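You operate a simulated robot arm through the tools that you are given. There is no shell and no other tool.

You are at the controls of a simulated robot arm. One attempt, no reset.

Task
Press the raised cap home, weld the valve, return it to its tray.
Fine: the grey valve in the welder's nest; one stroke; leave the shield open and the slide out. Where these are worked on the way, their far stop is far enough and under half their travel is too little: clear shield.

Only the result counts: the job must be done as asked and must still hold three seconds after the hand-in. Knocking over, shifting, dropping, spilling or breaking anything else fails it. Lids that push on must go on centred and level and be pressed home; caps that screw on are set level and turned clockwise until they are tight.

Robot
A 7-joint arm with a two-finger parallel gripper, fixed in place. Base frame: the origin is at the foot of the arm, x ahead of it, y to its left, z up; the work surface is at about z = 0.876. Readings come in m, degrees, newtons and seconds.
Its first joint turns from -132.0 to 132.0 degrees. Payload 3.91 kg.
The tool frame sits at the grasp point between the pads (the TCP): z along the fingers, y along the line on which they close. The tips reach 0.03 m beyond it. Largest opening 0.11 m; finger width 0.02, thickness 0.01; the body of the gripper, 0.048 by 0.112 m, starts 0.055 m behind the TCP.
Orientation is that of the tool frame in the base frame, as a unit quaternion [w, x, y, z]. With the fingers straight down and closing along the base's y, the tool's x points along the base's -x, its y along +y and its z along -z.

Tools
- The arm moves only by the tool play_rows. Its argument "deltas" is a list of rows, each a list of 3 entries, a list of its own where there are three numbers: the finger opening in m, from 0 to 0.11, then the shift along the tool's x, y, z in units of 20 mm (1.0 is 20 mm), then the turn, a rotation vector about the tool's x, y, z in units of 4 degrees (1.0 is 4 degrees). In form: [[gripper, [dx, dy, dz], [wx, wy, wz]], ...]. A call has 1 to 20 rows; each row shifts and turns the commanded pose from where the row before left it, along the tool's axes as they then stand. A call with a number of a shift or a turn outside -1 to 1 is refused whole. A row lasts 0.2 s, in which the tool goes at most 0.05 m and 8.6 degrees; a call with a longer step from one row to the next is refused whole, and so is a gripper value outside its range. Where a pose cannot be reached the arm comes as near as it can. A force on the tool above 90 N (or 10 N above the force at the start of the call, whichever is more), or a blocked arm, ends the call early, and 0.2 s more pass. Each finger travels about 0.108 m/s and halts on what it meets, pressing with about 28 N; the grip force reading is that of the motor and also rises with nothing between the fingers. The clock runs only during rows and for 0.2 s after the last one: add rows that do not move to give the fingers time. The reply holds the time, the measured pose of the TCP, the force on the tool along the base axes, the opening and the grip force, in the units named above and with some noise, with the torque about the TCP (base axes, N m) and any sound that the robot's microphone picked up.
- Cameras (640 x 400 px; columns grow to the right, rows downward): "scene" is fixed at [0.3911, -0.5032, 1.4406]; the picture's right is [0.92, -0.39, 0.00], its down [-0.12, -0.29, -0.95] and it looks along [0.37, 0.87, -0.32] (base axes); focal length 326 px, centre (320, 200). "wrist" rides on the gripper at [0.072, 0.017, -0.103] in the tool frame; the picture's right is [-0.23, 0.97, 0.00], its down [-0.76, -0.18, -0.62] and it looks along [-0.61, -0.14, 0.78] (tool axes); focal length 222 px, centre (320, 200). There is no depth. A picture from a camera that has moved, and an enlarged one, comes with that camera's place and axes in the base frame and with its lens. The place of the scene camera against the robot may be out by one fixed shift of up to 0.018 m in any direction.
- snapshot(camera): a new picture of that camera. The clock stands still meanwhile.
- inspect(camera, box): a new picture of the part [left, top, right, bottom] of that camera's present view, enlarged. The clock stands still meanwhile.
- close_job(): hands the job in; it is judged then, once.

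Nothing tells you positions but the pictures and the camera data. Unless the task says otherwise, let go and move clear before handing in.

The tools are called after ">>>" as a command line: name --argument value ..., lists and objects as JSON in quotes. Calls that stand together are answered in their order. play_rows: Moves the arm, as the interface text tells. Its arguments: {"type":"object","properties":{"deltas":{"type":"array"}},"required":["deltas"]} The other tools are called the same way: snapshot (camera) takes a picture; inspect (camera, box) takes an enlarged picture of a part of a camera's view; close_job () hands the job in.

At the start:

```text
time: 0.0
eef_pos: [0.4676, 0.5583, 1.2756]
ee_rot: [0.0, 0.0, 1.0, 0.001]
wrist_force: [-0.8, 1.0, 0.1]
torque: [0.02, 0.0, -0.01]
grip_width: 0.1099
grasp_force: 0.1
```

scene: 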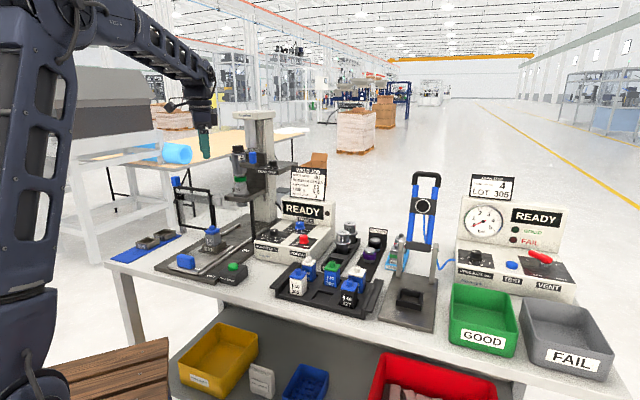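
wrist: 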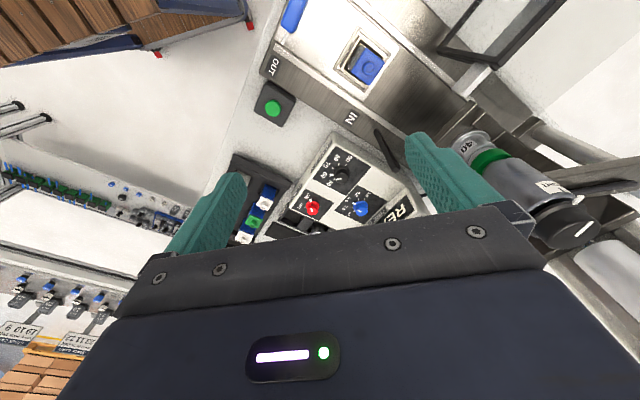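

I see a bench with an ultrasonic welder on the left, a tray of valves in the middle, a press fixture with a blue toggle lever, and a tester on the right. I'll look closer before moving.

>>> inspect --camera "scene" --box '[150, 100, 350, 300]'

>>> inspect --camera "scene" --box '[260, 200, 400, 320]'

>>> inspect --camera "scene" --box '[380, 160, 620, 380]'

>>> inspect --camera "scene" --box '[240, 150, 340, 260]'

>>> inspect --camera "wrist" --box '[220, 0, 640, 260]'

```text
2.00 times, centred on (250, 200) of scene
camera zoom: at [0.3911, -0.5032, 1.4406], right [0.92, -0.39, 0.0], down [-0.12, -0.29, -0.95], along [0.37, 0.87, -0.32], focal length 651 px, centre (460, 200)
```

zoom: 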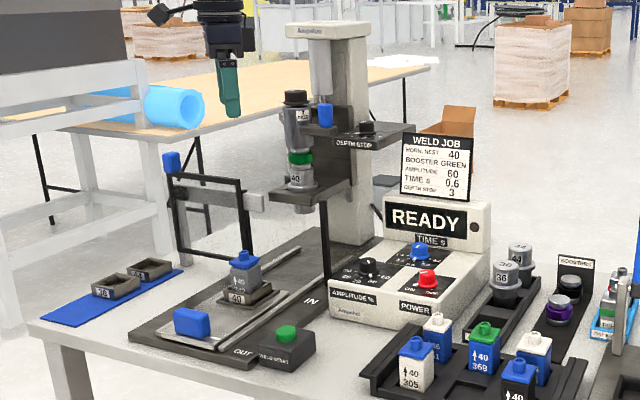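

```text
3.33 times, centred on (330, 260) of scene
camera zoom: at [0.3911, -0.5032, 1.4406], right [0.92, -0.39, 0.0], down [-0.12, -0.29, -0.95], along [0.37, 0.87, -0.32], focal length 1085 px, centre (287, 0)
```

zoom: 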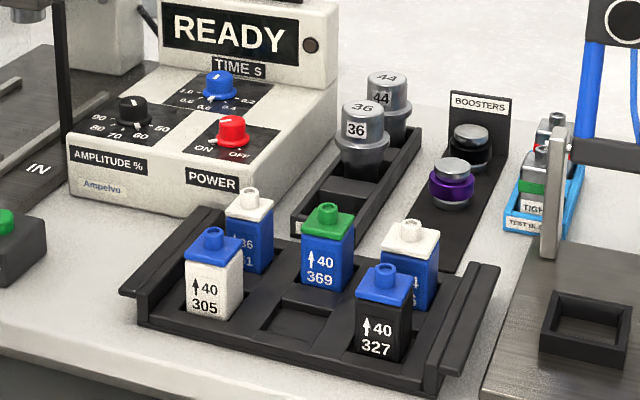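

```text
1.82 times, centred on (500, 270) of scene
camera zoom: at [0.3911, -0.5032, 1.4406], right [0.92, -0.39, 0.0], down [-0.12, -0.29, -0.95], along [0.37, 0.87, -0.32], focal length 592 px, centre (-7, 73)
```

zoom: 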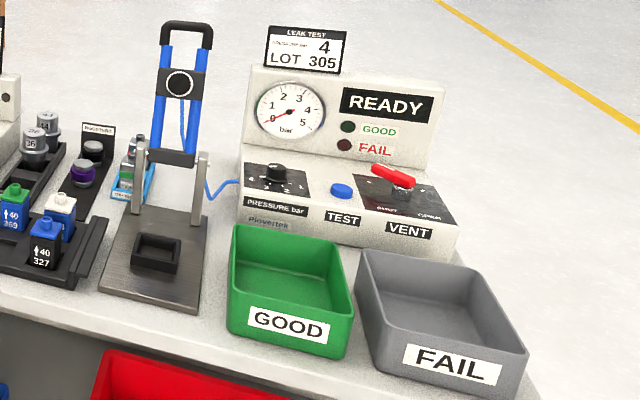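

```text
3.64 times, centred on (290, 205) of scene
camera zoom: at [0.3911, -0.5032, 1.4406], right [0.92, -0.39, 0.0], down [-0.12, -0.29, -0.95], along [0.37, 0.87, -0.32], focal length 1184 px, centre (429, 182)
```

zoom: 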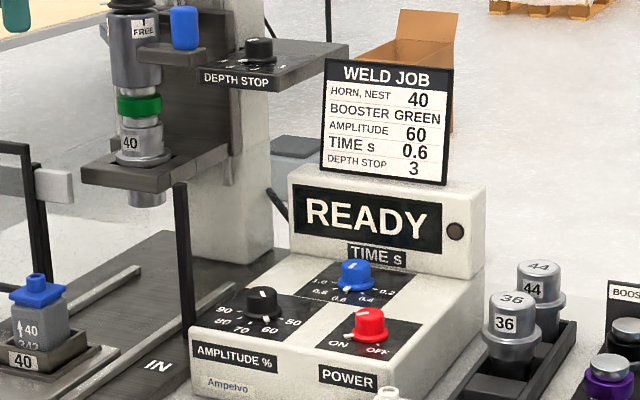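

```text
1.52 times, centred on (430, 130) of wrist
camera zoom: at [0.3948, 0.5737, 1.3802], right [0.23, 0.97, 0.0], down [0.76, -0.18, 0.62], along [0.61, -0.14, -0.78], focal length 338 px, centre (152, 307)
```

zoom: 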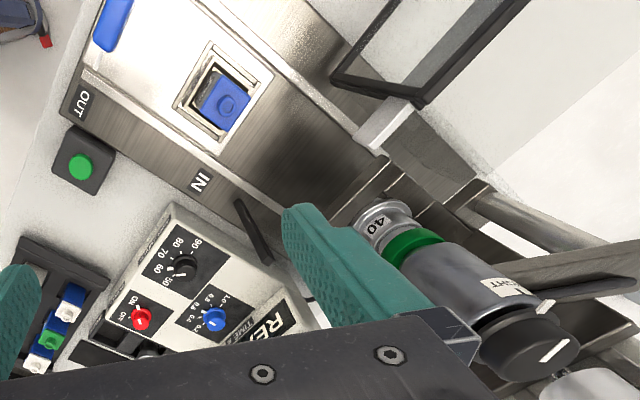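

The grey valve (342, blue cap) sits in the nest on the slide, which is out, at about (0.46, 0.64). The bench is turned about 45° to the base, so I'll first turn the hand by 45° so that it lines up, then look again.

>>> play_rows --deltas '[[0.11, [0, 0, 0], [0, 0, -1]], [0.11, [0, 0, 0], [0, 0, -1]], [0.11, [0, 0, 0], [0, 0, -1]], [0.11, [0, 0, 0], [0, 0, -1]], [0.11, [0, 0, 0], [0, 0, -1]], [0.11, [0, 0, 0], [0, 0, -1]], [0.11, [0, 0, 0], [0, 0, -1]], [0.11, [0, 0, 0], [0, 0, -1]], [0.11, [0, 0, 0], [0, 0, -1]], [0.11, [0, 0, 0], [0, 0, -1]], [0.11, [0, 0, 0], [0, 0, -1]], [0.11, [0, 0, 0], [0, 0, -0.25]]]'

>>> snapshot --camera "wrist"

>>> snapshot --camera "scene"

```text
time: 2.6
eef_pos: [0.4669, 0.5563, 1.2768]
ee_rot: [0.001, -0.382, 0.924, 0.0]
wrist_force: [0.1, 1.0, 0.0]
torque: [0.0, 0.02, 0.03]
grip_width: 0.1101
grasp_force: 0.1
```

```text
taken
camera wrist: at [0.404, 0.5167, 1.3802], right [-0.53, 0.85, 0.0], down [0.66, 0.41, 0.62], along [0.53, 0.33, -0.78], focal length 222 px, centre (320, 200)
```

wrist: 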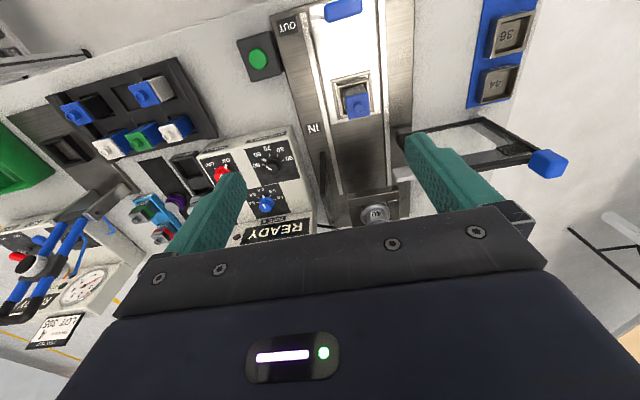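

```text
taken
```

scene: 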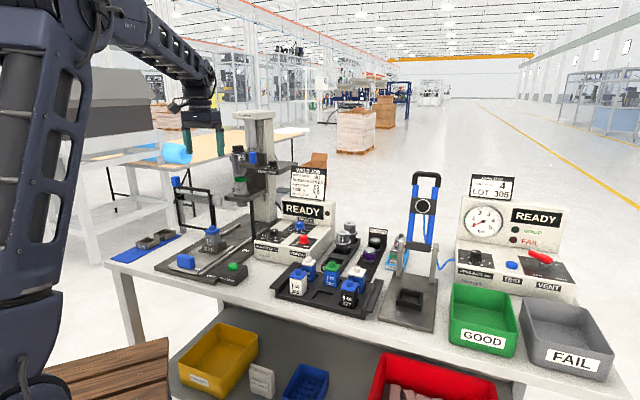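

>>> inspect --camera "wrist" --box '[230, 0, 430, 125]'

>>> inspect --camera "wrist" --box '[380, 60, 600, 220]'

>>> inspect --camera "wrist" --box '[30, 40, 230, 180]'

>>> inspect --camera "scene" --box '[160, 160, 280, 240]'

>>> inspect --camera "scene" --box '[220, 100, 310, 170]'

```text
3.20 times, centred on (330, 62) of wrist
camera zoom: at [0.404, 0.5167, 1.3802], right [-0.53, 0.85, 0.0], down [0.66, 0.41, 0.62], along [0.53, 0.33, -0.78], focal length 711 px, centre (288, 640)
```

zoom: 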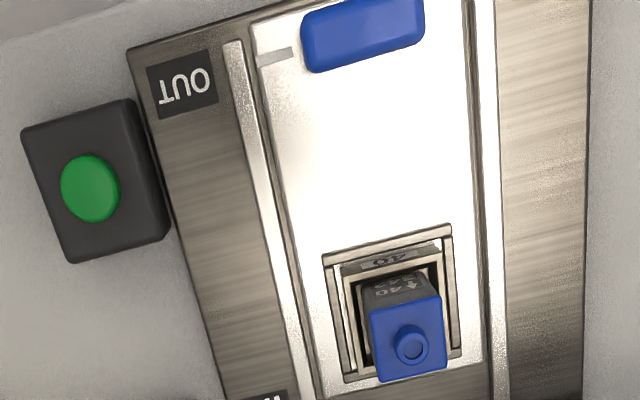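

```text
2.50 times, centred on (490, 140) of wrist
camera zoom: at [0.404, 0.5167, 1.3802], right [-0.53, 0.85, 0.0], down [0.66, 0.41, 0.62], along [0.53, 0.33, -0.78], focal length 555 px, centre (-105, 350)
```

zoom: 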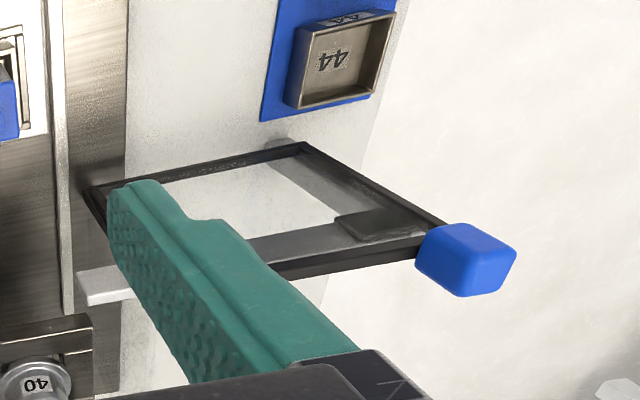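

```text
2.86 times, centred on (130, 110) of wrist
camera zoom: at [0.404, 0.5167, 1.3802], right [-0.53, 0.85, 0.0], down [0.66, 0.41, 0.62], along [0.53, 0.33, -0.78], focal length 635 px, centre (863, 457)
```

zoom: 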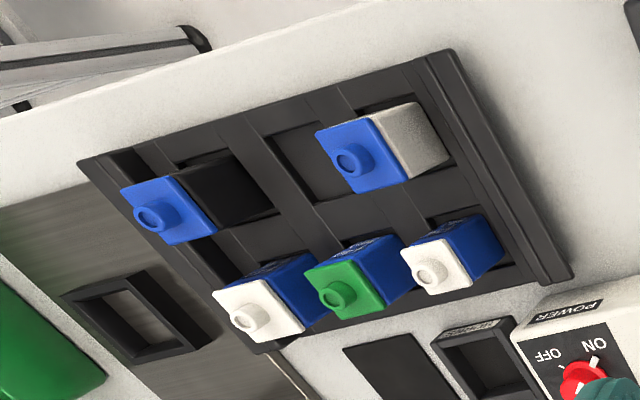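

```text
5.00 times, centred on (220, 200) of scene
camera zoom: at [0.3911, -0.5032, 1.4406], right [0.92, -0.39, 0.0], down [-0.12, -0.29, -0.95], along [0.37, 0.87, -0.32], focal length 1628 px, centre (820, 200)
```

zoom: 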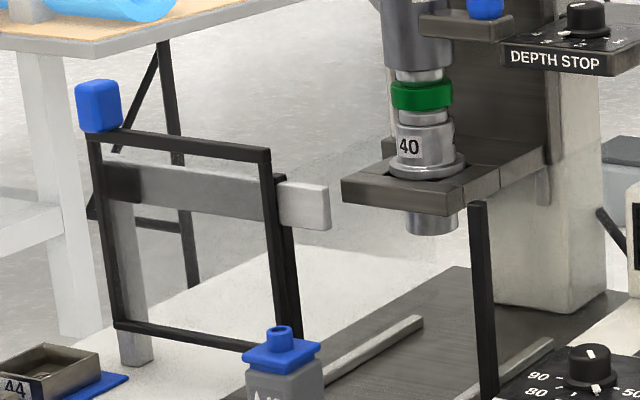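

```text
5.71 times, centred on (265, 135) of scene
camera zoom: at [0.3911, -0.5032, 1.4406], right [0.92, -0.39, 0.0], down [-0.12, -0.29, -0.95], along [0.37, 0.87, -0.32], focal length 1860 px, centre (634, 571)
```

zoom: 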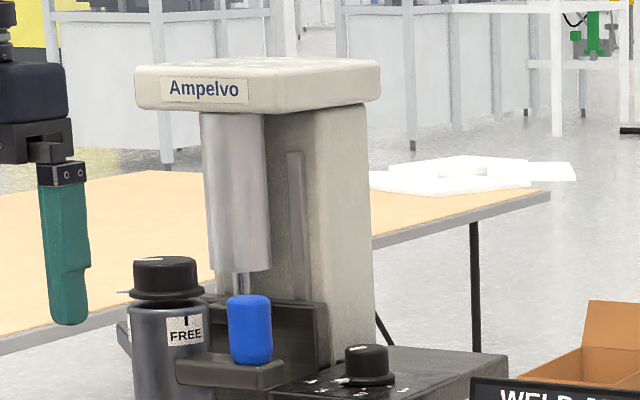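

The shield is a framed panel on a side rail and stands open to the left. The panel settings need checking against the weld job card, so I'll move the wrist camera in front of the control panel.

>>> play_rows --deltas '[[0.11, [0, -1, 0.2], [0, 0, 0]], [0.11, [0, -1, 0.2], [0, 0, 0]], [0.11, [0, -1, 0.5], [0, 0, 0]], [0.11, [0, -1, 0.5], [0, 0, 0]], [0.11, [0, -1, 0.5], [0, 0, 0]], [0.11, [0, -1, 0.5], [0, 0, 0]], [0.11, [0, -1, 0.5], [0, 0, 0]], [0.11, [0, -1, 0.5], [0, 0, 0]], [0.11, [0, -1, 0.5], [0, 0, 0]], [0.11, [0, -1, 0.5], [0, 0, 0]]]'

>>> snapshot --camera "wrist"

>>> inspect --camera "wrist" --box '[220, 20, 420, 200]'

>>> inspect --camera "scene" --box '[150, 240, 270, 300]'

```text
time: 4.8
eef_pos: [0.6071, 0.4151, 1.1896]
ee_rot: [0.0, -0.383, 0.924, 0.0]
wrist_force: [0.4, -0.7, 0.6]
torque: [0.01, 0.01, 0.0]
grip_width: 0.11
grasp_force: 0.1
```

```text
taken
camera wrist: at [0.545, 0.3759, 1.2928], right [-0.53, 0.85, 0.0], down [0.66, 0.41, 0.62], along [0.53, 0.33, -0.78], focal length 222 px, centre (320, 200)
```

wrist: 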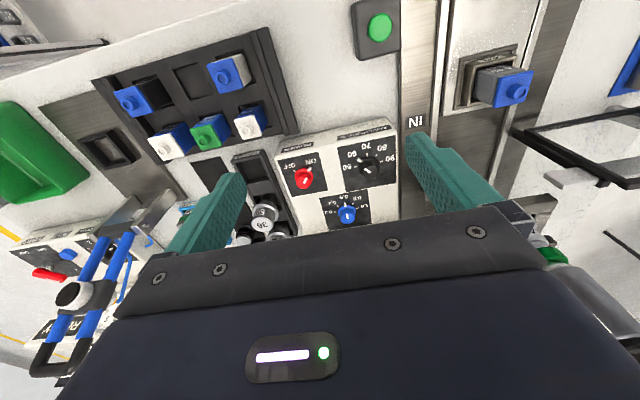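

```text
2.22 times, centred on (320, 110) of wrist
camera zoom: at [0.545, 0.3759, 1.2928], right [-0.53, 0.85, 0.0], down [0.66, 0.41, 0.62], along [0.53, 0.33, -0.78], focal length 494 px, centre (320, 400)
```

zoom: 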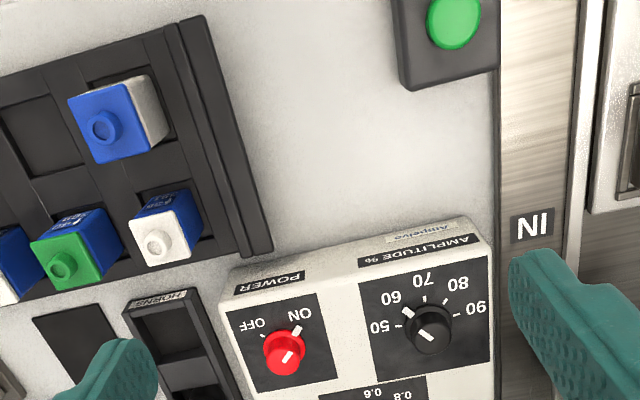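

```text
5.33 times, centred on (210, 270) of scene
camera zoom: at [0.3911, -0.5032, 1.4406], right [0.92, -0.39, 0.0], down [-0.12, -0.29, -0.95], along [0.37, 0.87, -0.32], focal length 1736 px, centre (907, -173)
```

zoom: 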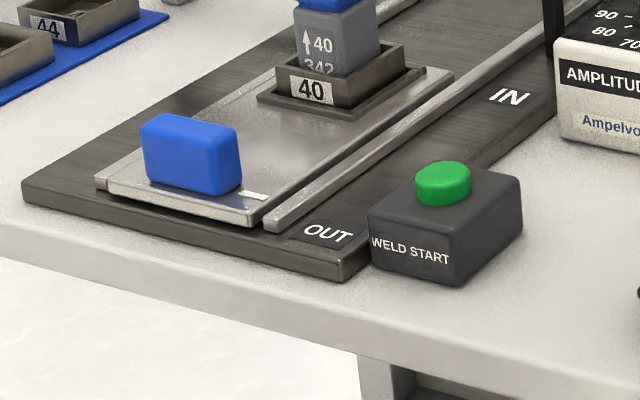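

>>> inspect --camera "wrist" --box '[300, 170, 400, 240]'

>>> inspect --camera "scene" --box '[255, 210, 345, 270]'

>>> inspect --camera "scene" --box '[225, 145, 305, 195]'

>>> inspect --camera "scene" --box '[265, 245, 365, 310]'

>>> inspect --camera "scene" --box '[190, 215, 240, 250]'

```text
5.71 times, centred on (350, 205) of wrist
camera zoom: at [0.545, 0.3759, 1.2928], right [-0.53, 0.85, 0.0], down [0.66, 0.41, 0.62], along [0.53, 0.33, -0.78], focal length 1269 px, centre (149, 171)
```

zoom: 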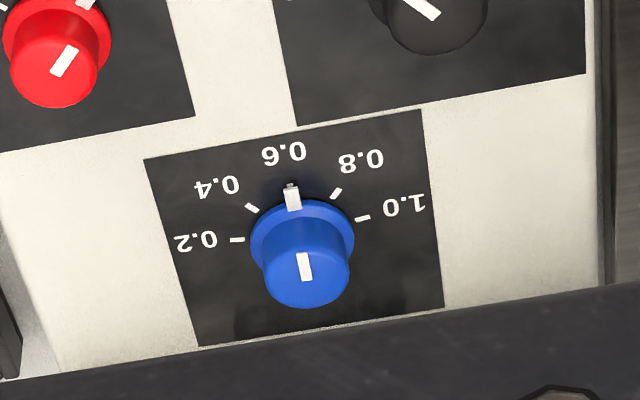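

```text
6.67 times, centred on (300, 240) of scene
camera zoom: at [0.3911, -0.5032, 1.4406], right [0.92, -0.39, 0.0], down [-0.12, -0.29, -0.95], along [0.37, 0.87, -0.32], focal length 2170 px, centre (453, -67)
```

zoom: 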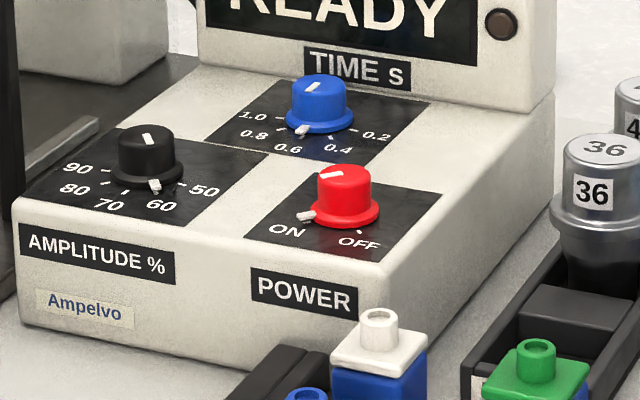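

```text
8.00 times, centred on (265, 170) of scene
camera zoom: at [0.3911, -0.5032, 1.4406], right [0.92, -0.39, 0.0], down [-0.12, -0.29, -0.95], along [0.37, 0.87, -0.32], focal length 2605 px, centre (760, 440)
```

zoom: 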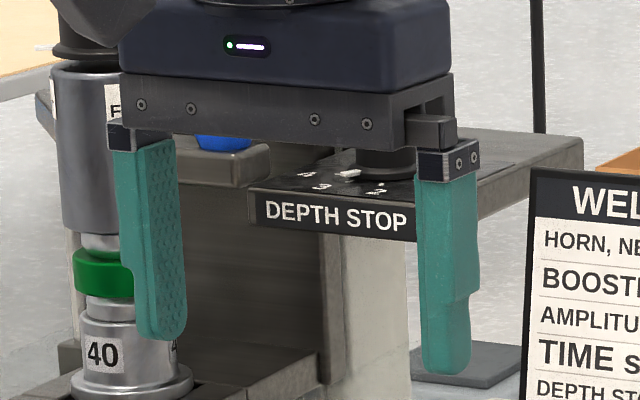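

```text
6.15 times, centred on (315, 278) of scene
camera zoom: at [0.3911, -0.5032, 1.4406], right [0.92, -0.39, 0.0], down [-0.12, -0.29, -0.95], along [0.37, 0.87, -0.32], focal length 2004 px, centre (351, -277)
```

zoom: 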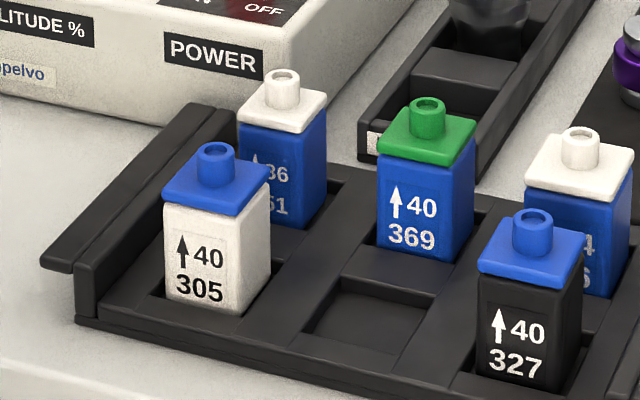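

```text
11.43 times, centred on (215, 232) of scene
camera zoom: at [0.3911, -0.5032, 1.4406], right [0.92, -0.39, 0.0], down [-0.12, -0.29, -0.95], along [0.37, 0.87, -0.32], focal length 3721 px, centre (1520, -171)
```

zoom: 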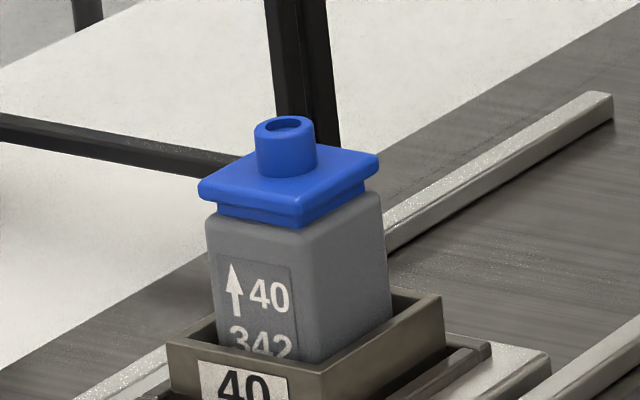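

Power is on, amplitude 60 and time 0.6 match the card; the grey valve's cap stands proud. The depth stop and the stack lock are still unclear, so I'll raise the hand and look at them from above.

>>> play_rows --deltas '[[0.11, [0, 0, -1], [0, 0, 0]], [0.11, [0, 0, -1], [0, 0, 0]], [0.11, [0, 0, -1], [0, 0, 0]], [0.11, [0, 0, -1], [0, 0, 0]], [0.11, [0, 0, -1], [0, 0, 0]], [0.11, [-1, 0.5, 0], [0, 0, 0]], [0.11, [-1, 0.5, 0], [0, 0, 0]], [0.11, [-1, 0.5, 0], [0, 0, 0]], [0.11, [-1, 0.5, 0], [0, 0, 0]], [0.11, [-1, 0.5, 0], [0, 0, 0]], [0.11, [-1, 0.5, 0], [0, 0, 0]], [0.11, [-1, 0.5, 0], [0, 0, 0]], [0.11, [-0.8, 0.3, 0], [0, 0, 0]]]'

>>> snapshot --camera "wrist"

>>> snapshot --camera "scene"

```text
time: 7.6
eef_pos: [0.6645, 0.5792, 1.2899]
ee_rot: [0.001, -0.383, 0.924, 0.0]
wrist_force: [-0.8, -0.5, 0.8]
torque: [0.04, -0.02, 0.01]
grip_width: 0.1099
grasp_force: 0.1
```

```text
taken
camera wrist: at [0.6015, 0.5398, 1.3927], right [-0.53, 0.85, 0.0], down [0.66, 0.41, 0.62], along [0.53, 0.33, -0.78], focal length 222 px, centre (320, 200)
```

wrist: 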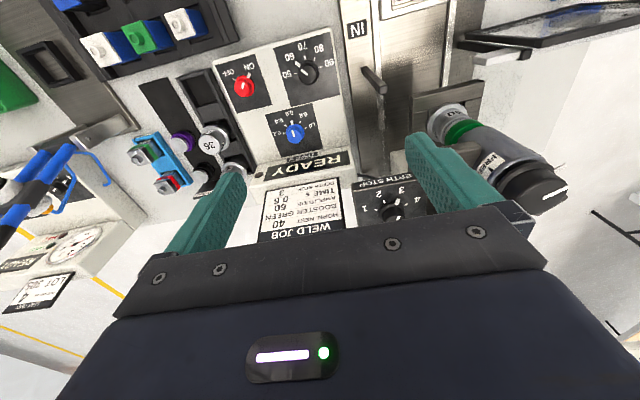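

```text
taken
```

scene: 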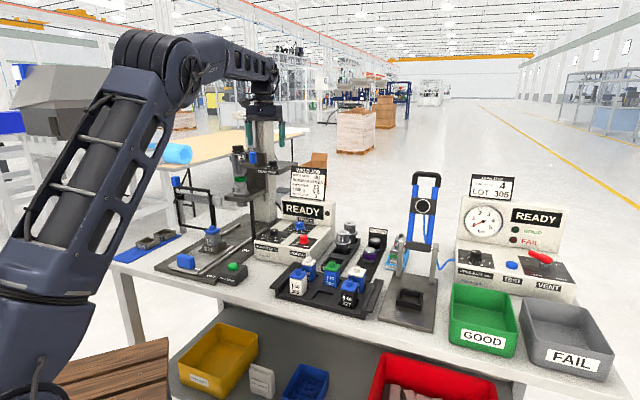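

>>> inspect --camera "wrist" --box '[350, 160, 450, 225]'

>>> inspect --camera "wrist" --box '[410, 90, 580, 225]'

>>> inspect --camera "wrist" --box '[340, 0, 640, 110]'

```text
6.15 times, centred on (400, 192) of wrist
camera zoom: at [0.6015, 0.5398, 1.3927], right [-0.53, 0.85, 0.0], down [0.66, 0.41, 0.62], along [0.53, 0.33, -0.78], focal length 1367 px, centre (-172, 246)
```

zoom: 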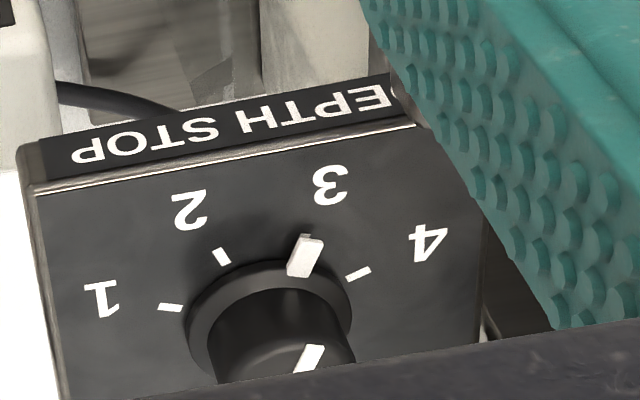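

```text
2.96 times, centred on (495, 158) of wrist
camera zoom: at [0.6015, 0.5398, 1.3927], right [-0.53, 0.85, 0.0], down [0.66, 0.41, 0.62], along [0.53, 0.33, -0.78], focal length 658 px, centre (-198, 326)
```

zoom: 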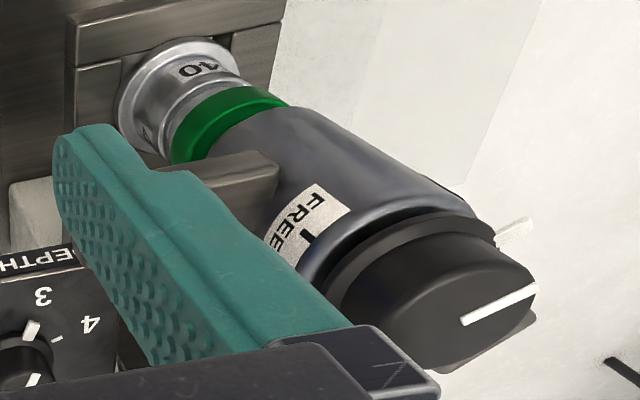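

```text
2.13 times, centred on (490, 55) of wrist
camera zoom: at [0.6015, 0.5398, 1.3927], right [-0.53, 0.85, 0.0], down [0.66, 0.41, 0.62], along [0.53, 0.33, -0.78], focal length 474 px, centre (-43, 509)
```

zoom: 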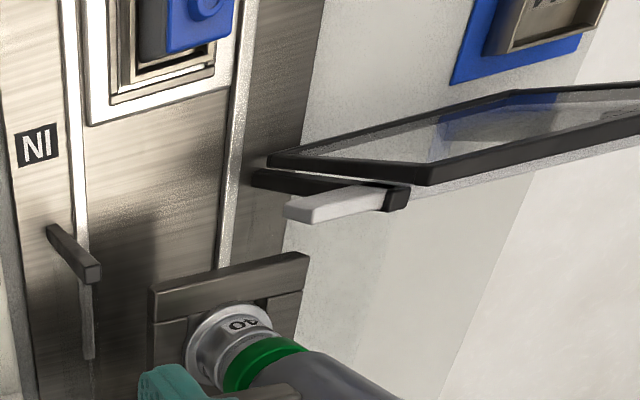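

The depth stop is at 3, and the stack pointer is away from FREE, so the welder is set up right. Next I'll look at how the clear shield is mounted, from its front left.

>>> play_rows --deltas '[[0.11, [1, 0.2, 0], [0, 0, 0]], [0.11, [1, 0.5, 0], [0, 0, 0]], [0.11, [1, 1, 0], [0, 0, 0]], [0.11, [1, 1, 0], [0, 0, 0]], [0.11, [1, 1, 0], [0, 0, 0]], [0.11, [1, 1, 0], [0, 0, 0]], [0.11, [0.5, 1, 0], [0, 0, 0]], [0.11, [0, 1, 0], [0, 0, 0]], [0.11, [0, 1, 0], [0, 0, 0]], [0.11, [0, 1, 0], [0, 0, 0]], [0.11, [0, 1, 0], [0, 0, 0]], [0.11, [0, 1, 0], [0, 0, 0]], [0.11, [0, 1, 0], [0, 0, 0]], [0.11, [0, 1, 0], [0, 0, 0]], [0.11, [0, 1, 0], [0, 0, 0]], [0.11, [0, 1, 0], [0, 0, 0]], [0.11, [0, 1, 0], [0, 0, 0]], [0.11, [0, 1, 0], [0, 0, 0]]]'

>>> snapshot --camera "wrist"

>>> inspect --camera "wrist" --box '[150, 0, 450, 190]'

```text
time: 11.4
eef_pos: [0.3355, 0.7236, 1.2886]
ee_rot: [0.0, -0.382, 0.924, 0.0]
wrist_force: [0.0, -0.3, 0.6]
torque: [0.03, 0.03, 0.01]
grip_width: 0.1102
grasp_force: 0.1
```

```text
taken
camera wrist: at [0.2737, 0.6845, 1.3922], right [-0.53, 0.85, 0.0], down [0.66, 0.41, 0.62], along [0.53, 0.33, -0.78], focal length 222 px, centre (320, 200)
```

wrist: 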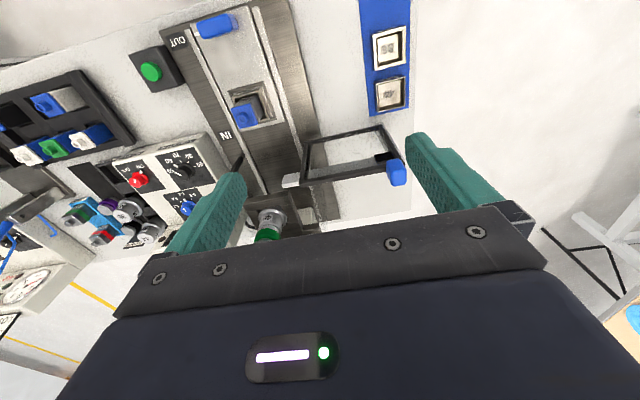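

```text
2.11 times, centred on (300, 95) of wrist
camera zoom: at [0.2737, 0.6845, 1.3922], right [-0.53, 0.85, 0.0], down [0.66, 0.41, 0.62], along [0.53, 0.33, -0.78], focal length 468 px, centre (362, 421)
```

zoom: 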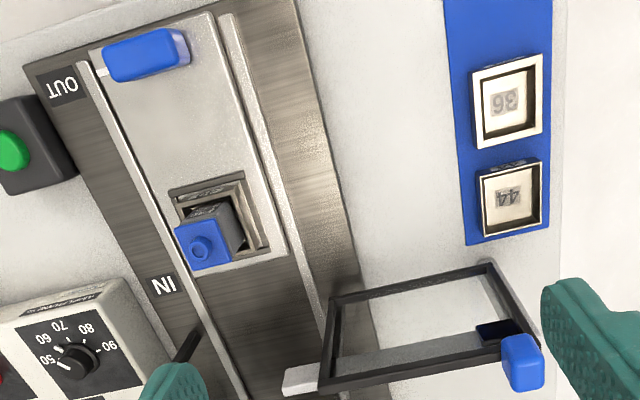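

The shield frame hangs in front of a rail, at about p=0.88 m deep and to the left of the slide, with its blue handle near (0.364, 0.882, 1.097), so it should slide right to close. Next I'll go above the grey valve to find its spout more precisely.

>>> play_rows --deltas '[[0.11, [-0.2, -0.5, 0], [0, 0, 0]], [0.11, [-0.2, -0.98, 0], [0, 0, 0]], [0.11, [-0.2, -0.98, 0], [0, 0, 0]], [0.11, [-0.2, -0.98, 0], [0, 0, 0]], [0.11, [-0.2, -0.98, 0], [0, 0, 0]], [0.11, [-0.2, -0.98, 0], [0, 0, 0]], [0.11, [-0.2, -0.98, 0], [0, 0, 0]], [0.11, [-0.2, -0.98, 0], [0, 0, 0]], [0.11, [0, -0.46, 1], [0, 0, 0]], [0.11, [0, 0, 1], [0, 0, 0]], [0.11, [0, 0, 1], [0, 0, 0]], [0.11, [0, 0, 1], [0, 0, 0]], [0.11, [0, 0, 1], [0, 0, 0]], [0.11, [0, 0, 1], [0, 0, 0]], [0.11, [0, 0, 1], [0, 0, 0]], [0.11, [0, 0, 1], [0, 0, 0]], [0.11, [0, 0, 1], [0, 0, 0]], [0.11, [0, 0, 1], [0, 0, 0]], [0.11, [0, 0, 0.5], [0, 0, 0]]]'

>>> snapshot --camera "wrist"

>>> inspect --camera "wrist" --box '[240, 60, 400, 180]'

>>> snapshot --camera "scene"

```text
time: 15.4
eef_pos: [0.4701, 0.6342, 1.0785]
ee_rot: [0.0, -0.383, 0.924, 0.0]
wrist_force: [0.1, -0.1, 0.6]
torque: [-0.03, -0.02, -0.02]
grip_width: 0.1099
grasp_force: 0.0
```

```text
taken
camera wrist: at [0.4079, 0.5958, 1.1815], right [-0.53, 0.85, 0.0], down [0.66, 0.41, 0.62], along [0.53, 0.33, -0.78], focal length 222 px, centre (320, 200)
```

wrist: 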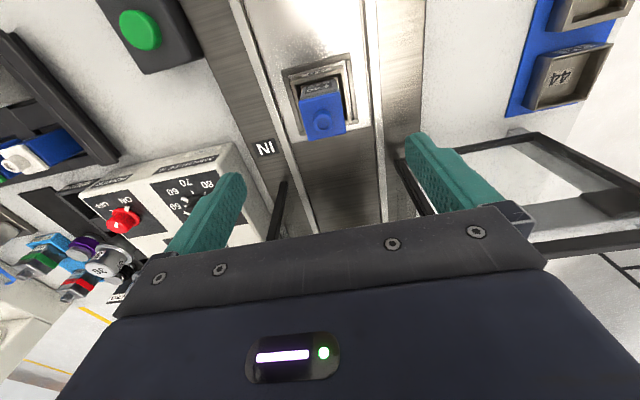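

```text
3.33 times, centred on (320, 120) of wrist
camera zoom: at [0.4079, 0.5958, 1.1815], right [-0.53, 0.85, 0.0], down [0.66, 0.41, 0.62], along [0.53, 0.33, -0.78], focal length 740 px, centre (320, 467)
```

zoom: 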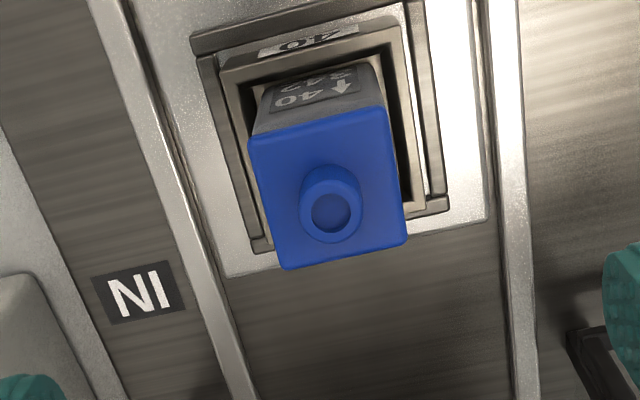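

```text
taken
```

scene: 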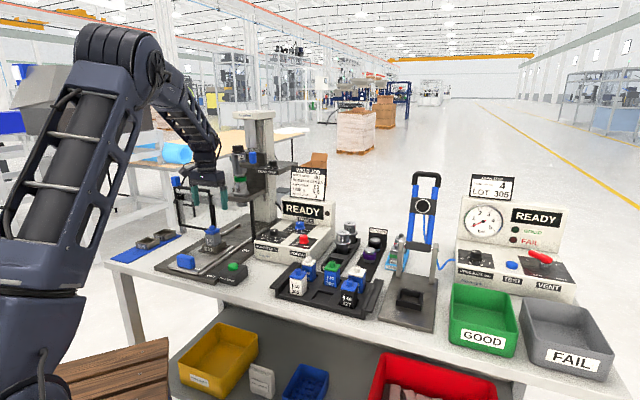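

The spout top is at about p=0.784, q=-0.119, z=0.970 (bench axes), and the hand is nearly above it. I'll close the fingers, centre them on the spout and come down to just above it.

>>> play_rows --deltas '[[0.0, [-0.12, 0.13, 0], [0, 0, 0]], [0.0, [0, 0, 0], [0, 0, 0]], [0.0, [0, 0, 0], [0, 0, 0]], [0.0, [0, 0, 0.8], [0, 0, 0]], [0.0, [0, 0, 0.8], [0, 0, 0]], [0.0, [0, 0, 0.8], [0, 0, 0]], [0.0, [0, 0, 0.5], [0, 0, 0]], [0.0, [0, 0, 0], [0, 0, 0]]]'

>>> inspect --camera "wrist" --box '[240, 60, 400, 220]'

>>> inspect --camera "scene" --box '[185, 195, 245, 250]'

```text
time: 17.2
eef_pos: [0.4689, 0.6382, 1.02]
ee_rot: [0.0, -0.382, 0.924, 0.0]
wrist_force: [0.9, 0.0, -0.7]
torque: [0.0, -0.01, -0.01]
grip_width: 0.0
grasp_force: 28.0
```

```text
2.50 times, centred on (320, 140) of wrist
camera zoom: at [0.4063, 0.5996, 1.1235], right [-0.53, 0.85, 0.0], down [0.66, 0.41, 0.62], along [0.53, 0.33, -0.78], focal length 555 px, centre (320, 350)
```

zoom: 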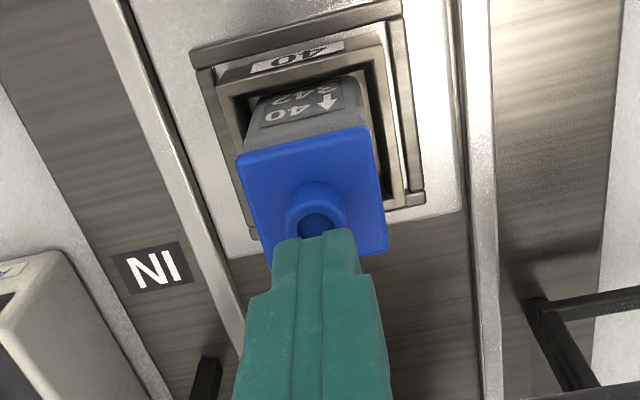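

```text
7.27 times, centred on (215, 222) of scene
camera zoom: at [0.3911, -0.5032, 1.4406], right [0.92, -0.39, 0.0], down [-0.12, -0.29, -0.95], along [0.37, 0.87, -0.32], focal length 2368 px, centre (1084, 36)
```

zoom: 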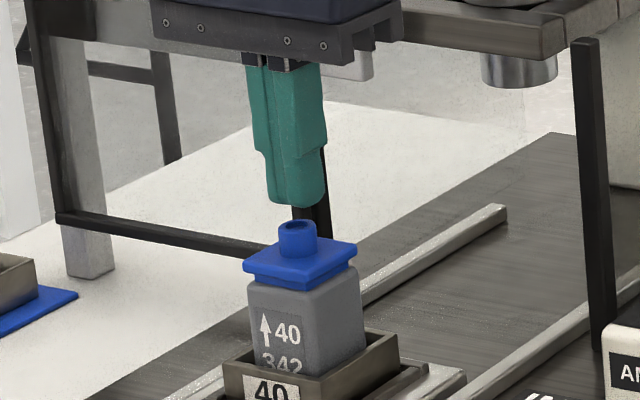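

The fingertips are about 2 cm above the spout and centred on it. I'll now come down and press in small steps while watching the force.

>>> play_rows --deltas '[[0.0, [0, -0.07, 0.4], [0, 0, 0]], [0.0, [0, 0, 0.3], [0, 0, 0]], [0.0, [0, 0, 0.15], [0, 0, 0]], [0.0, [0, 0, 0.1], [0, 0, 0]]]'

>>> inspect --camera "scene" --box '[185, 195, 245, 250]'

```text
time: 18.2
eef_pos: [0.4703, 0.6378, 1.0054]
ee_rot: [0.003, -0.383, 0.924, 0.001]
wrist_force: [0.6, -3.1, 41.8]
torque: [-0.17, 0.08, 0.03]
grip_width: 0.0001
grasp_force: 28.0
```

```text
7.27 times, centred on (215, 222) of scene
camera zoom: at [0.3911, -0.5032, 1.4406], right [0.92, -0.39, 0.0], down [-0.12, -0.29, -0.95], along [0.37, 0.87, -0.32], focal length 2368 px, centre (1084, 36)
```

zoom: 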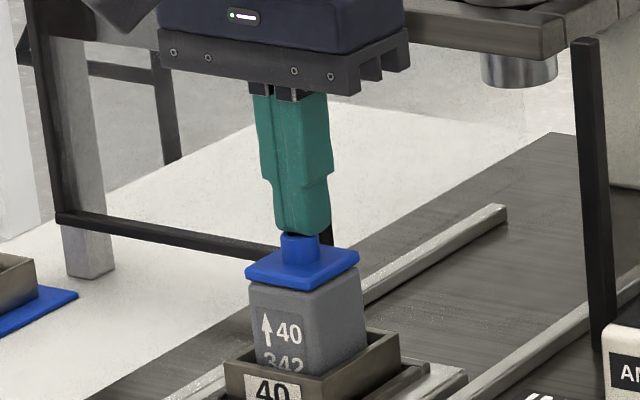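

>>> play_rows --deltas '[[0.0, [0, 0, 0.1], [0, 0, 0]], [0.0, [0, 0, 0.1], [0, 0, 0]], [0.0, [0, 0, 0], [0, 0, 0]]]'

>>> inspect --camera "scene" --box '[195, 215, 235, 250]'

```text
time: 19.0
eef_pos: [0.4692, 0.6379, 1.005]
ee_rot: [0.004, -0.381, 0.924, 0.003]
wrist_force: [3.3, -1.3, 86.9]
torque: [-0.31, 0.21, 0.02]
grip_width: 0.0
grasp_force: 28.0
```

```text
11.43 times, centred on (215, 232) of scene
camera zoom: at [0.3911, -0.5032, 1.4406], right [0.92, -0.39, 0.0], down [-0.12, -0.29, -0.95], along [0.37, 0.87, -0.32], focal length 3721 px, centre (1520, -171)
```

zoom: 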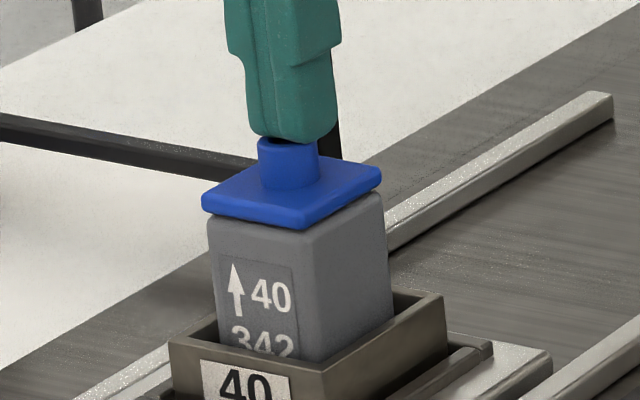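

The force rose to 87 N with no more travel and the gap under the cap is gone, so the cap is home. I'll lift off and check it.

>>> play_rows --deltas '[[0.0, [0, 0, -0.3], [0, 0, 0]], [0.0, [0, 0, -0.5], [0, 0, 0]], [0.0, [0, 0, -1], [0, 0, 0]], [0.0, [0, 0, -1], [0, 0, 0]], [0.0, [0, 0, -1], [0, 0, 0]], [0.0, [0, 0, -1], [0, 0, 0]]]'

>>> inspect --camera "scene" --box '[195, 215, 235, 250]'

>>> inspect --camera "wrist" --box '[220, 0, 420, 180]'

```text
time: 20.4
eef_pos: [0.4706, 0.6388, 1.0945]
ee_rot: [0.0, -0.382, 0.924, 0.0]
wrist_force: [-0.2, 0.0, 0.0]
torque: [-0.04, -0.02, 0.0]
grip_width: 0.0001
grasp_force: 27.9
```

```text
11.43 times, centred on (215, 232) of scene
camera zoom: at [0.3911, -0.5032, 1.4406], right [0.92, -0.39, 0.0], down [-0.12, -0.29, -0.95], along [0.37, 0.87, -0.32], focal length 3721 px, centre (1520, -171)
```

zoom: 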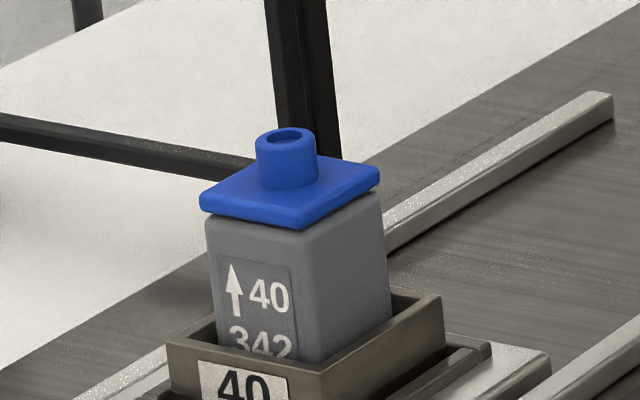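

```text
2.22 times, centred on (320, 90) of wrist
camera zoom: at [0.4085, 0.5987, 1.1969], right [-0.53, 0.85, 0.0], down [0.66, 0.41, 0.62], along [0.53, 0.33, -0.78], focal length 494 px, centre (320, 444)
```

zoom: 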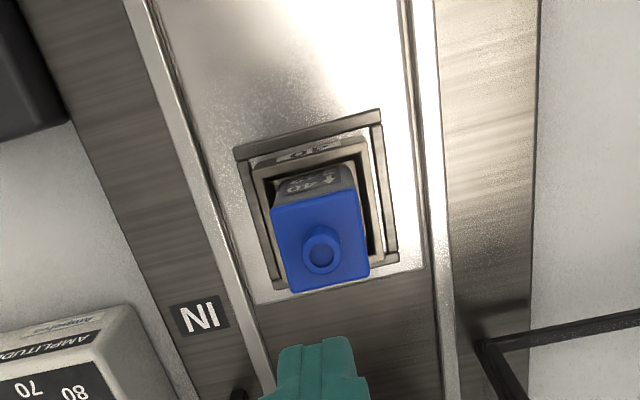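

The cap is flush and level, and the valve is still seated in the nest. Next I'll go to the slide's blue handle at about p=0.643, q=-0.12, open the fingers around it and look.

>>> play_rows --deltas '[[0.0, [0.5, 0, -0.2], [0, 0, 0]], [0.0, [1, 0, 0], [0, 0, 0]], [0.09, [1, 0, 0], [0, 0, 0]], [0.09, [1, 0, 0], [0, 0, 0]], [0.09, [1, 0, 0], [0, 0, 0]], [0.09, [1, 0, 0], [0, 0, 0]], [0.09, [1, 0, 0], [0, 0, 0]], [0.09, [0.5, 0, 0], [0, 0, 0]], [0.09, [0, 0, 0.8], [0, 0, 0]], [0.09, [0, 0, 0.8], [0, 0, 0]], [0.09, [0, 0, 0.4], [0, 0, 0]], [0.09, [0, 0, 0], [0, 0, 0]]]'

>>> snapshot --camera "wrist"

>>> inspect --camera "scene" --box '[140, 210, 240, 290]'

```text
time: 23.0
eef_pos: [0.3732, 0.5391, 1.0575]
ee_rot: [0.0, -0.383, 0.924, 0.001]
wrist_force: [0.2, 0.5, 0.7]
torque: [0.01, -0.01, -0.01]
grip_width: 0.0902
grasp_force: 0.0
```

```text
taken
camera wrist: at [0.3104, 0.4991, 1.1614], right [-0.53, 0.85, 0.0], down [0.66, 0.41, 0.62], along [0.53, 0.33, -0.78], focal length 222 px, centre (320, 200)
```

wrist: 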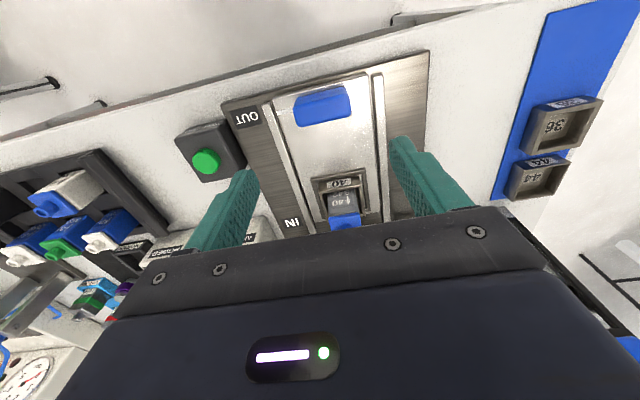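

```text
5.00 times, centred on (190, 250) of scene
camera zoom: at [0.3911, -0.5032, 1.4406], right [0.92, -0.39, 0.0], down [-0.12, -0.29, -0.95], along [0.37, 0.87, -0.32], focal length 1628 px, centre (970, -50)
```

zoom: 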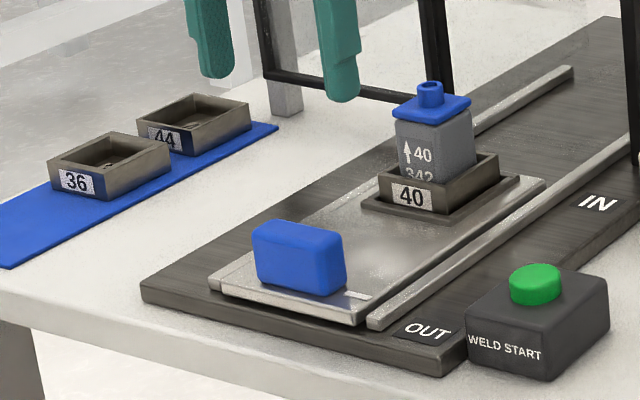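

>>> inspect --camera "wrist" --box '[270, 60, 390, 140]'

>>> inspect --camera "scene" --box '[165, 240, 225, 280]'

```text
5.00 times, centred on (330, 100) of wrist
camera zoom: at [0.3104, 0.4991, 1.1614], right [-0.53, 0.85, 0.0], down [0.66, 0.41, 0.62], along [0.53, 0.33, -0.78], focal length 1111 px, centre (270, 700)
```

zoom: 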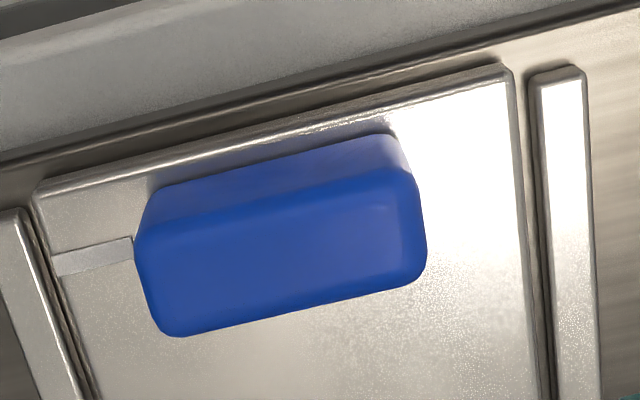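

```text
10.00 times, centred on (195, 260) of scene
camera zoom: at [0.3911, -0.5032, 1.4406], right [0.92, -0.39, 0.0], down [-0.12, -0.29, -0.95], along [0.37, 0.87, -0.32], focal length 3256 px, centre (1570, -400)
```

zoom: 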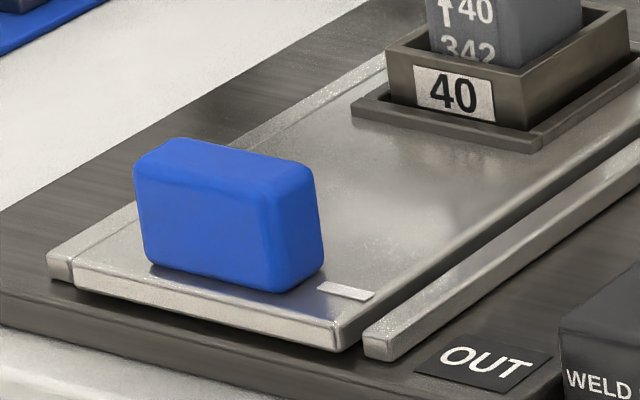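

The handle block is about 59 mm wide, 21 mm thick, centred near p=0.643, q=-0.120. I'll come down around it with the tips staying above the slide plate, then close on it.

>>> play_rows --deltas '[[0.09, [0.05, 0.15, 0.8], [0, 0, 0]], [0.09, [0, 0, 1], [0, 0, 0]], [0.09, [0, 0, 1], [0, 0, 0]], [0.09, [0, 0, 1], [0, 0, 0]], [0.09, [0, 0, 1], [0, 0, 0]], [0.09, [0, 0, 0.6], [0, 0, 0]], [0.09, [0, 0, 0.4], [0, 0, 0]], [0.09, [0, 0, 0], [0, 0, 0]]]'

>>> inspect --camera "scene" --box '[150, 220, 230, 285]'

>>> snapshot --camera "wrist"

```text
time: 24.8
eef_pos: [0.3678, 0.5402, 0.944]
ee_rot: [0.0, -0.383, 0.924, 0.0]
wrist_force: [0.0, 0.3, -0.7]
torque: [0.0, 0.0, -0.01]
grip_width: 0.09
grasp_force: 0.1
```

```text
6.15 times, centred on (190, 252) of scene
camera zoom: at [0.3911, -0.5032, 1.4406], right [0.92, -0.39, 0.0], down [-0.12, -0.29, -0.95], along [0.37, 0.87, -0.32], focal length 2004 px, centre (1120, -123)
```

zoom: 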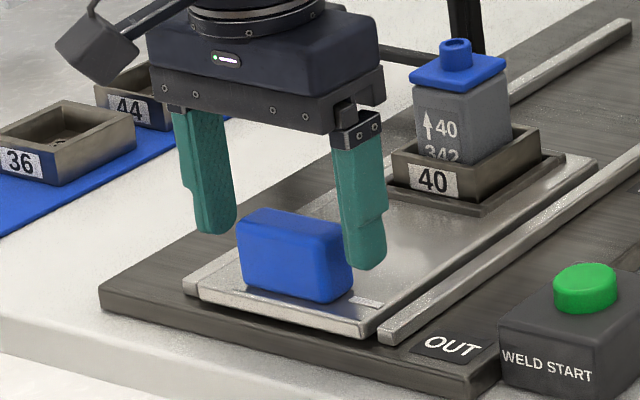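

```text
taken
camera wrist: at [0.3062, 0.5005, 1.0462], right [-0.53, 0.85, 0.0], down [0.66, 0.41, 0.62], along [0.53, 0.33, -0.78], focal length 222 px, centre (320, 200)
```

wrist: 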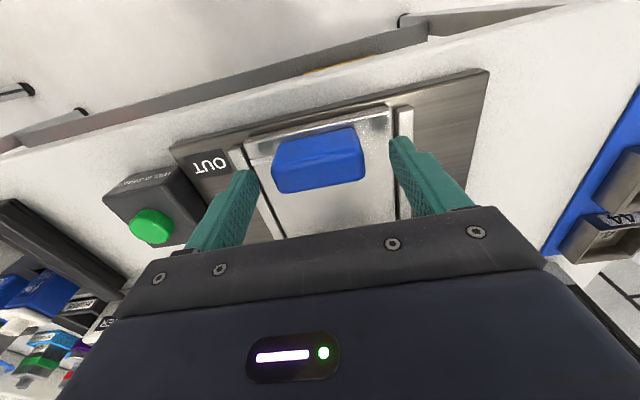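

>>> play_rows --deltas '[[0.09, [0, 0, 0.35], [0, 0, 0]], [0.07, [0, 0, 0], [0, 0, 0]], [0.05, [0, 0, 0], [0, 0, 0]], [0.05, [0, 0, 0], [0, 0, 0]], [0.05, [0, 0, 0], [0, 0, 0]]]'

>>> inspect --camera "scene" --box '[150, 220, 230, 285]'

```text
time: 26.0
eef_pos: [0.3698, 0.5387, 0.9355]
ee_rot: [0.0, -0.382, 0.924, -0.001]
wrist_force: [13.0, -15.4, 2.8]
torque: [-1.07, -0.58, -0.17]
grip_width: 0.0599
grasp_force: 45.0
```

```text
6.15 times, centred on (190, 252) of scene
camera zoom: at [0.3911, -0.5032, 1.4406], right [0.92, -0.39, 0.0], down [-0.12, -0.29, -0.95], along [0.37, 0.87, -0.32], focal length 2004 px, centre (1120, -123)
```

zoom: 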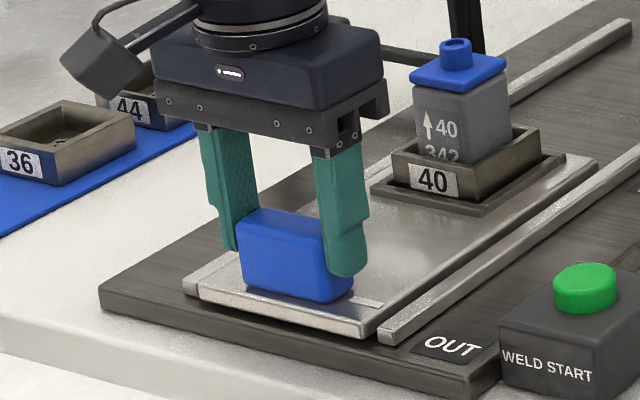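

The handle is gripped (0.060 m). I'll relieve the small side force and push the slide in by about 6 cm to see how it runs.

>>> play_rows --deltas '[[0.05, [0, -0.12, 0], [0, 0, 0]], [0.05, [-0.3, 0, 0], [0, 0, 0]], [0.05, [-0.5, 0, 0], [0, 0, 0]], [0.05, [-0.5, 0, 0], [0, 0, 0]], [0.05, [-0.5, 0, 0], [0, 0, 0]], [0.05, [-0.5, 0, 0], [0, 0, 0]], [0.05, [-0.5, 0, 0], [0, 0, 0]]]'

>>> snapshot --camera "scene"

```text
time: 27.6
eef_pos: [0.4098, 0.5787, 0.9352]
ee_rot: [0.001, -0.382, 0.924, 0.0]
wrist_force: [-0.8, 1.1, 12.8]
torque: [-0.83, 0.0, 0.57]
grip_width: 0.0596
grasp_force: 44.7
```

```text
taken
```

scene: 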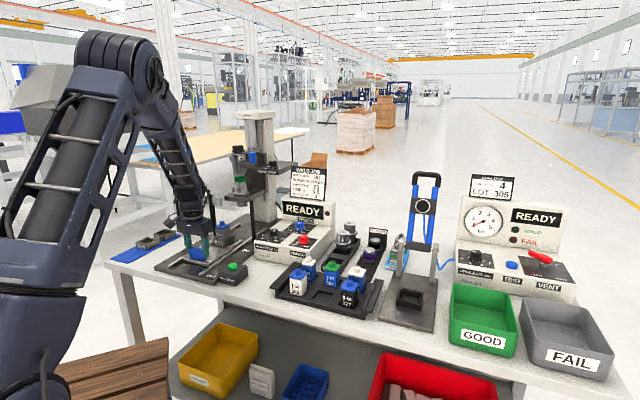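

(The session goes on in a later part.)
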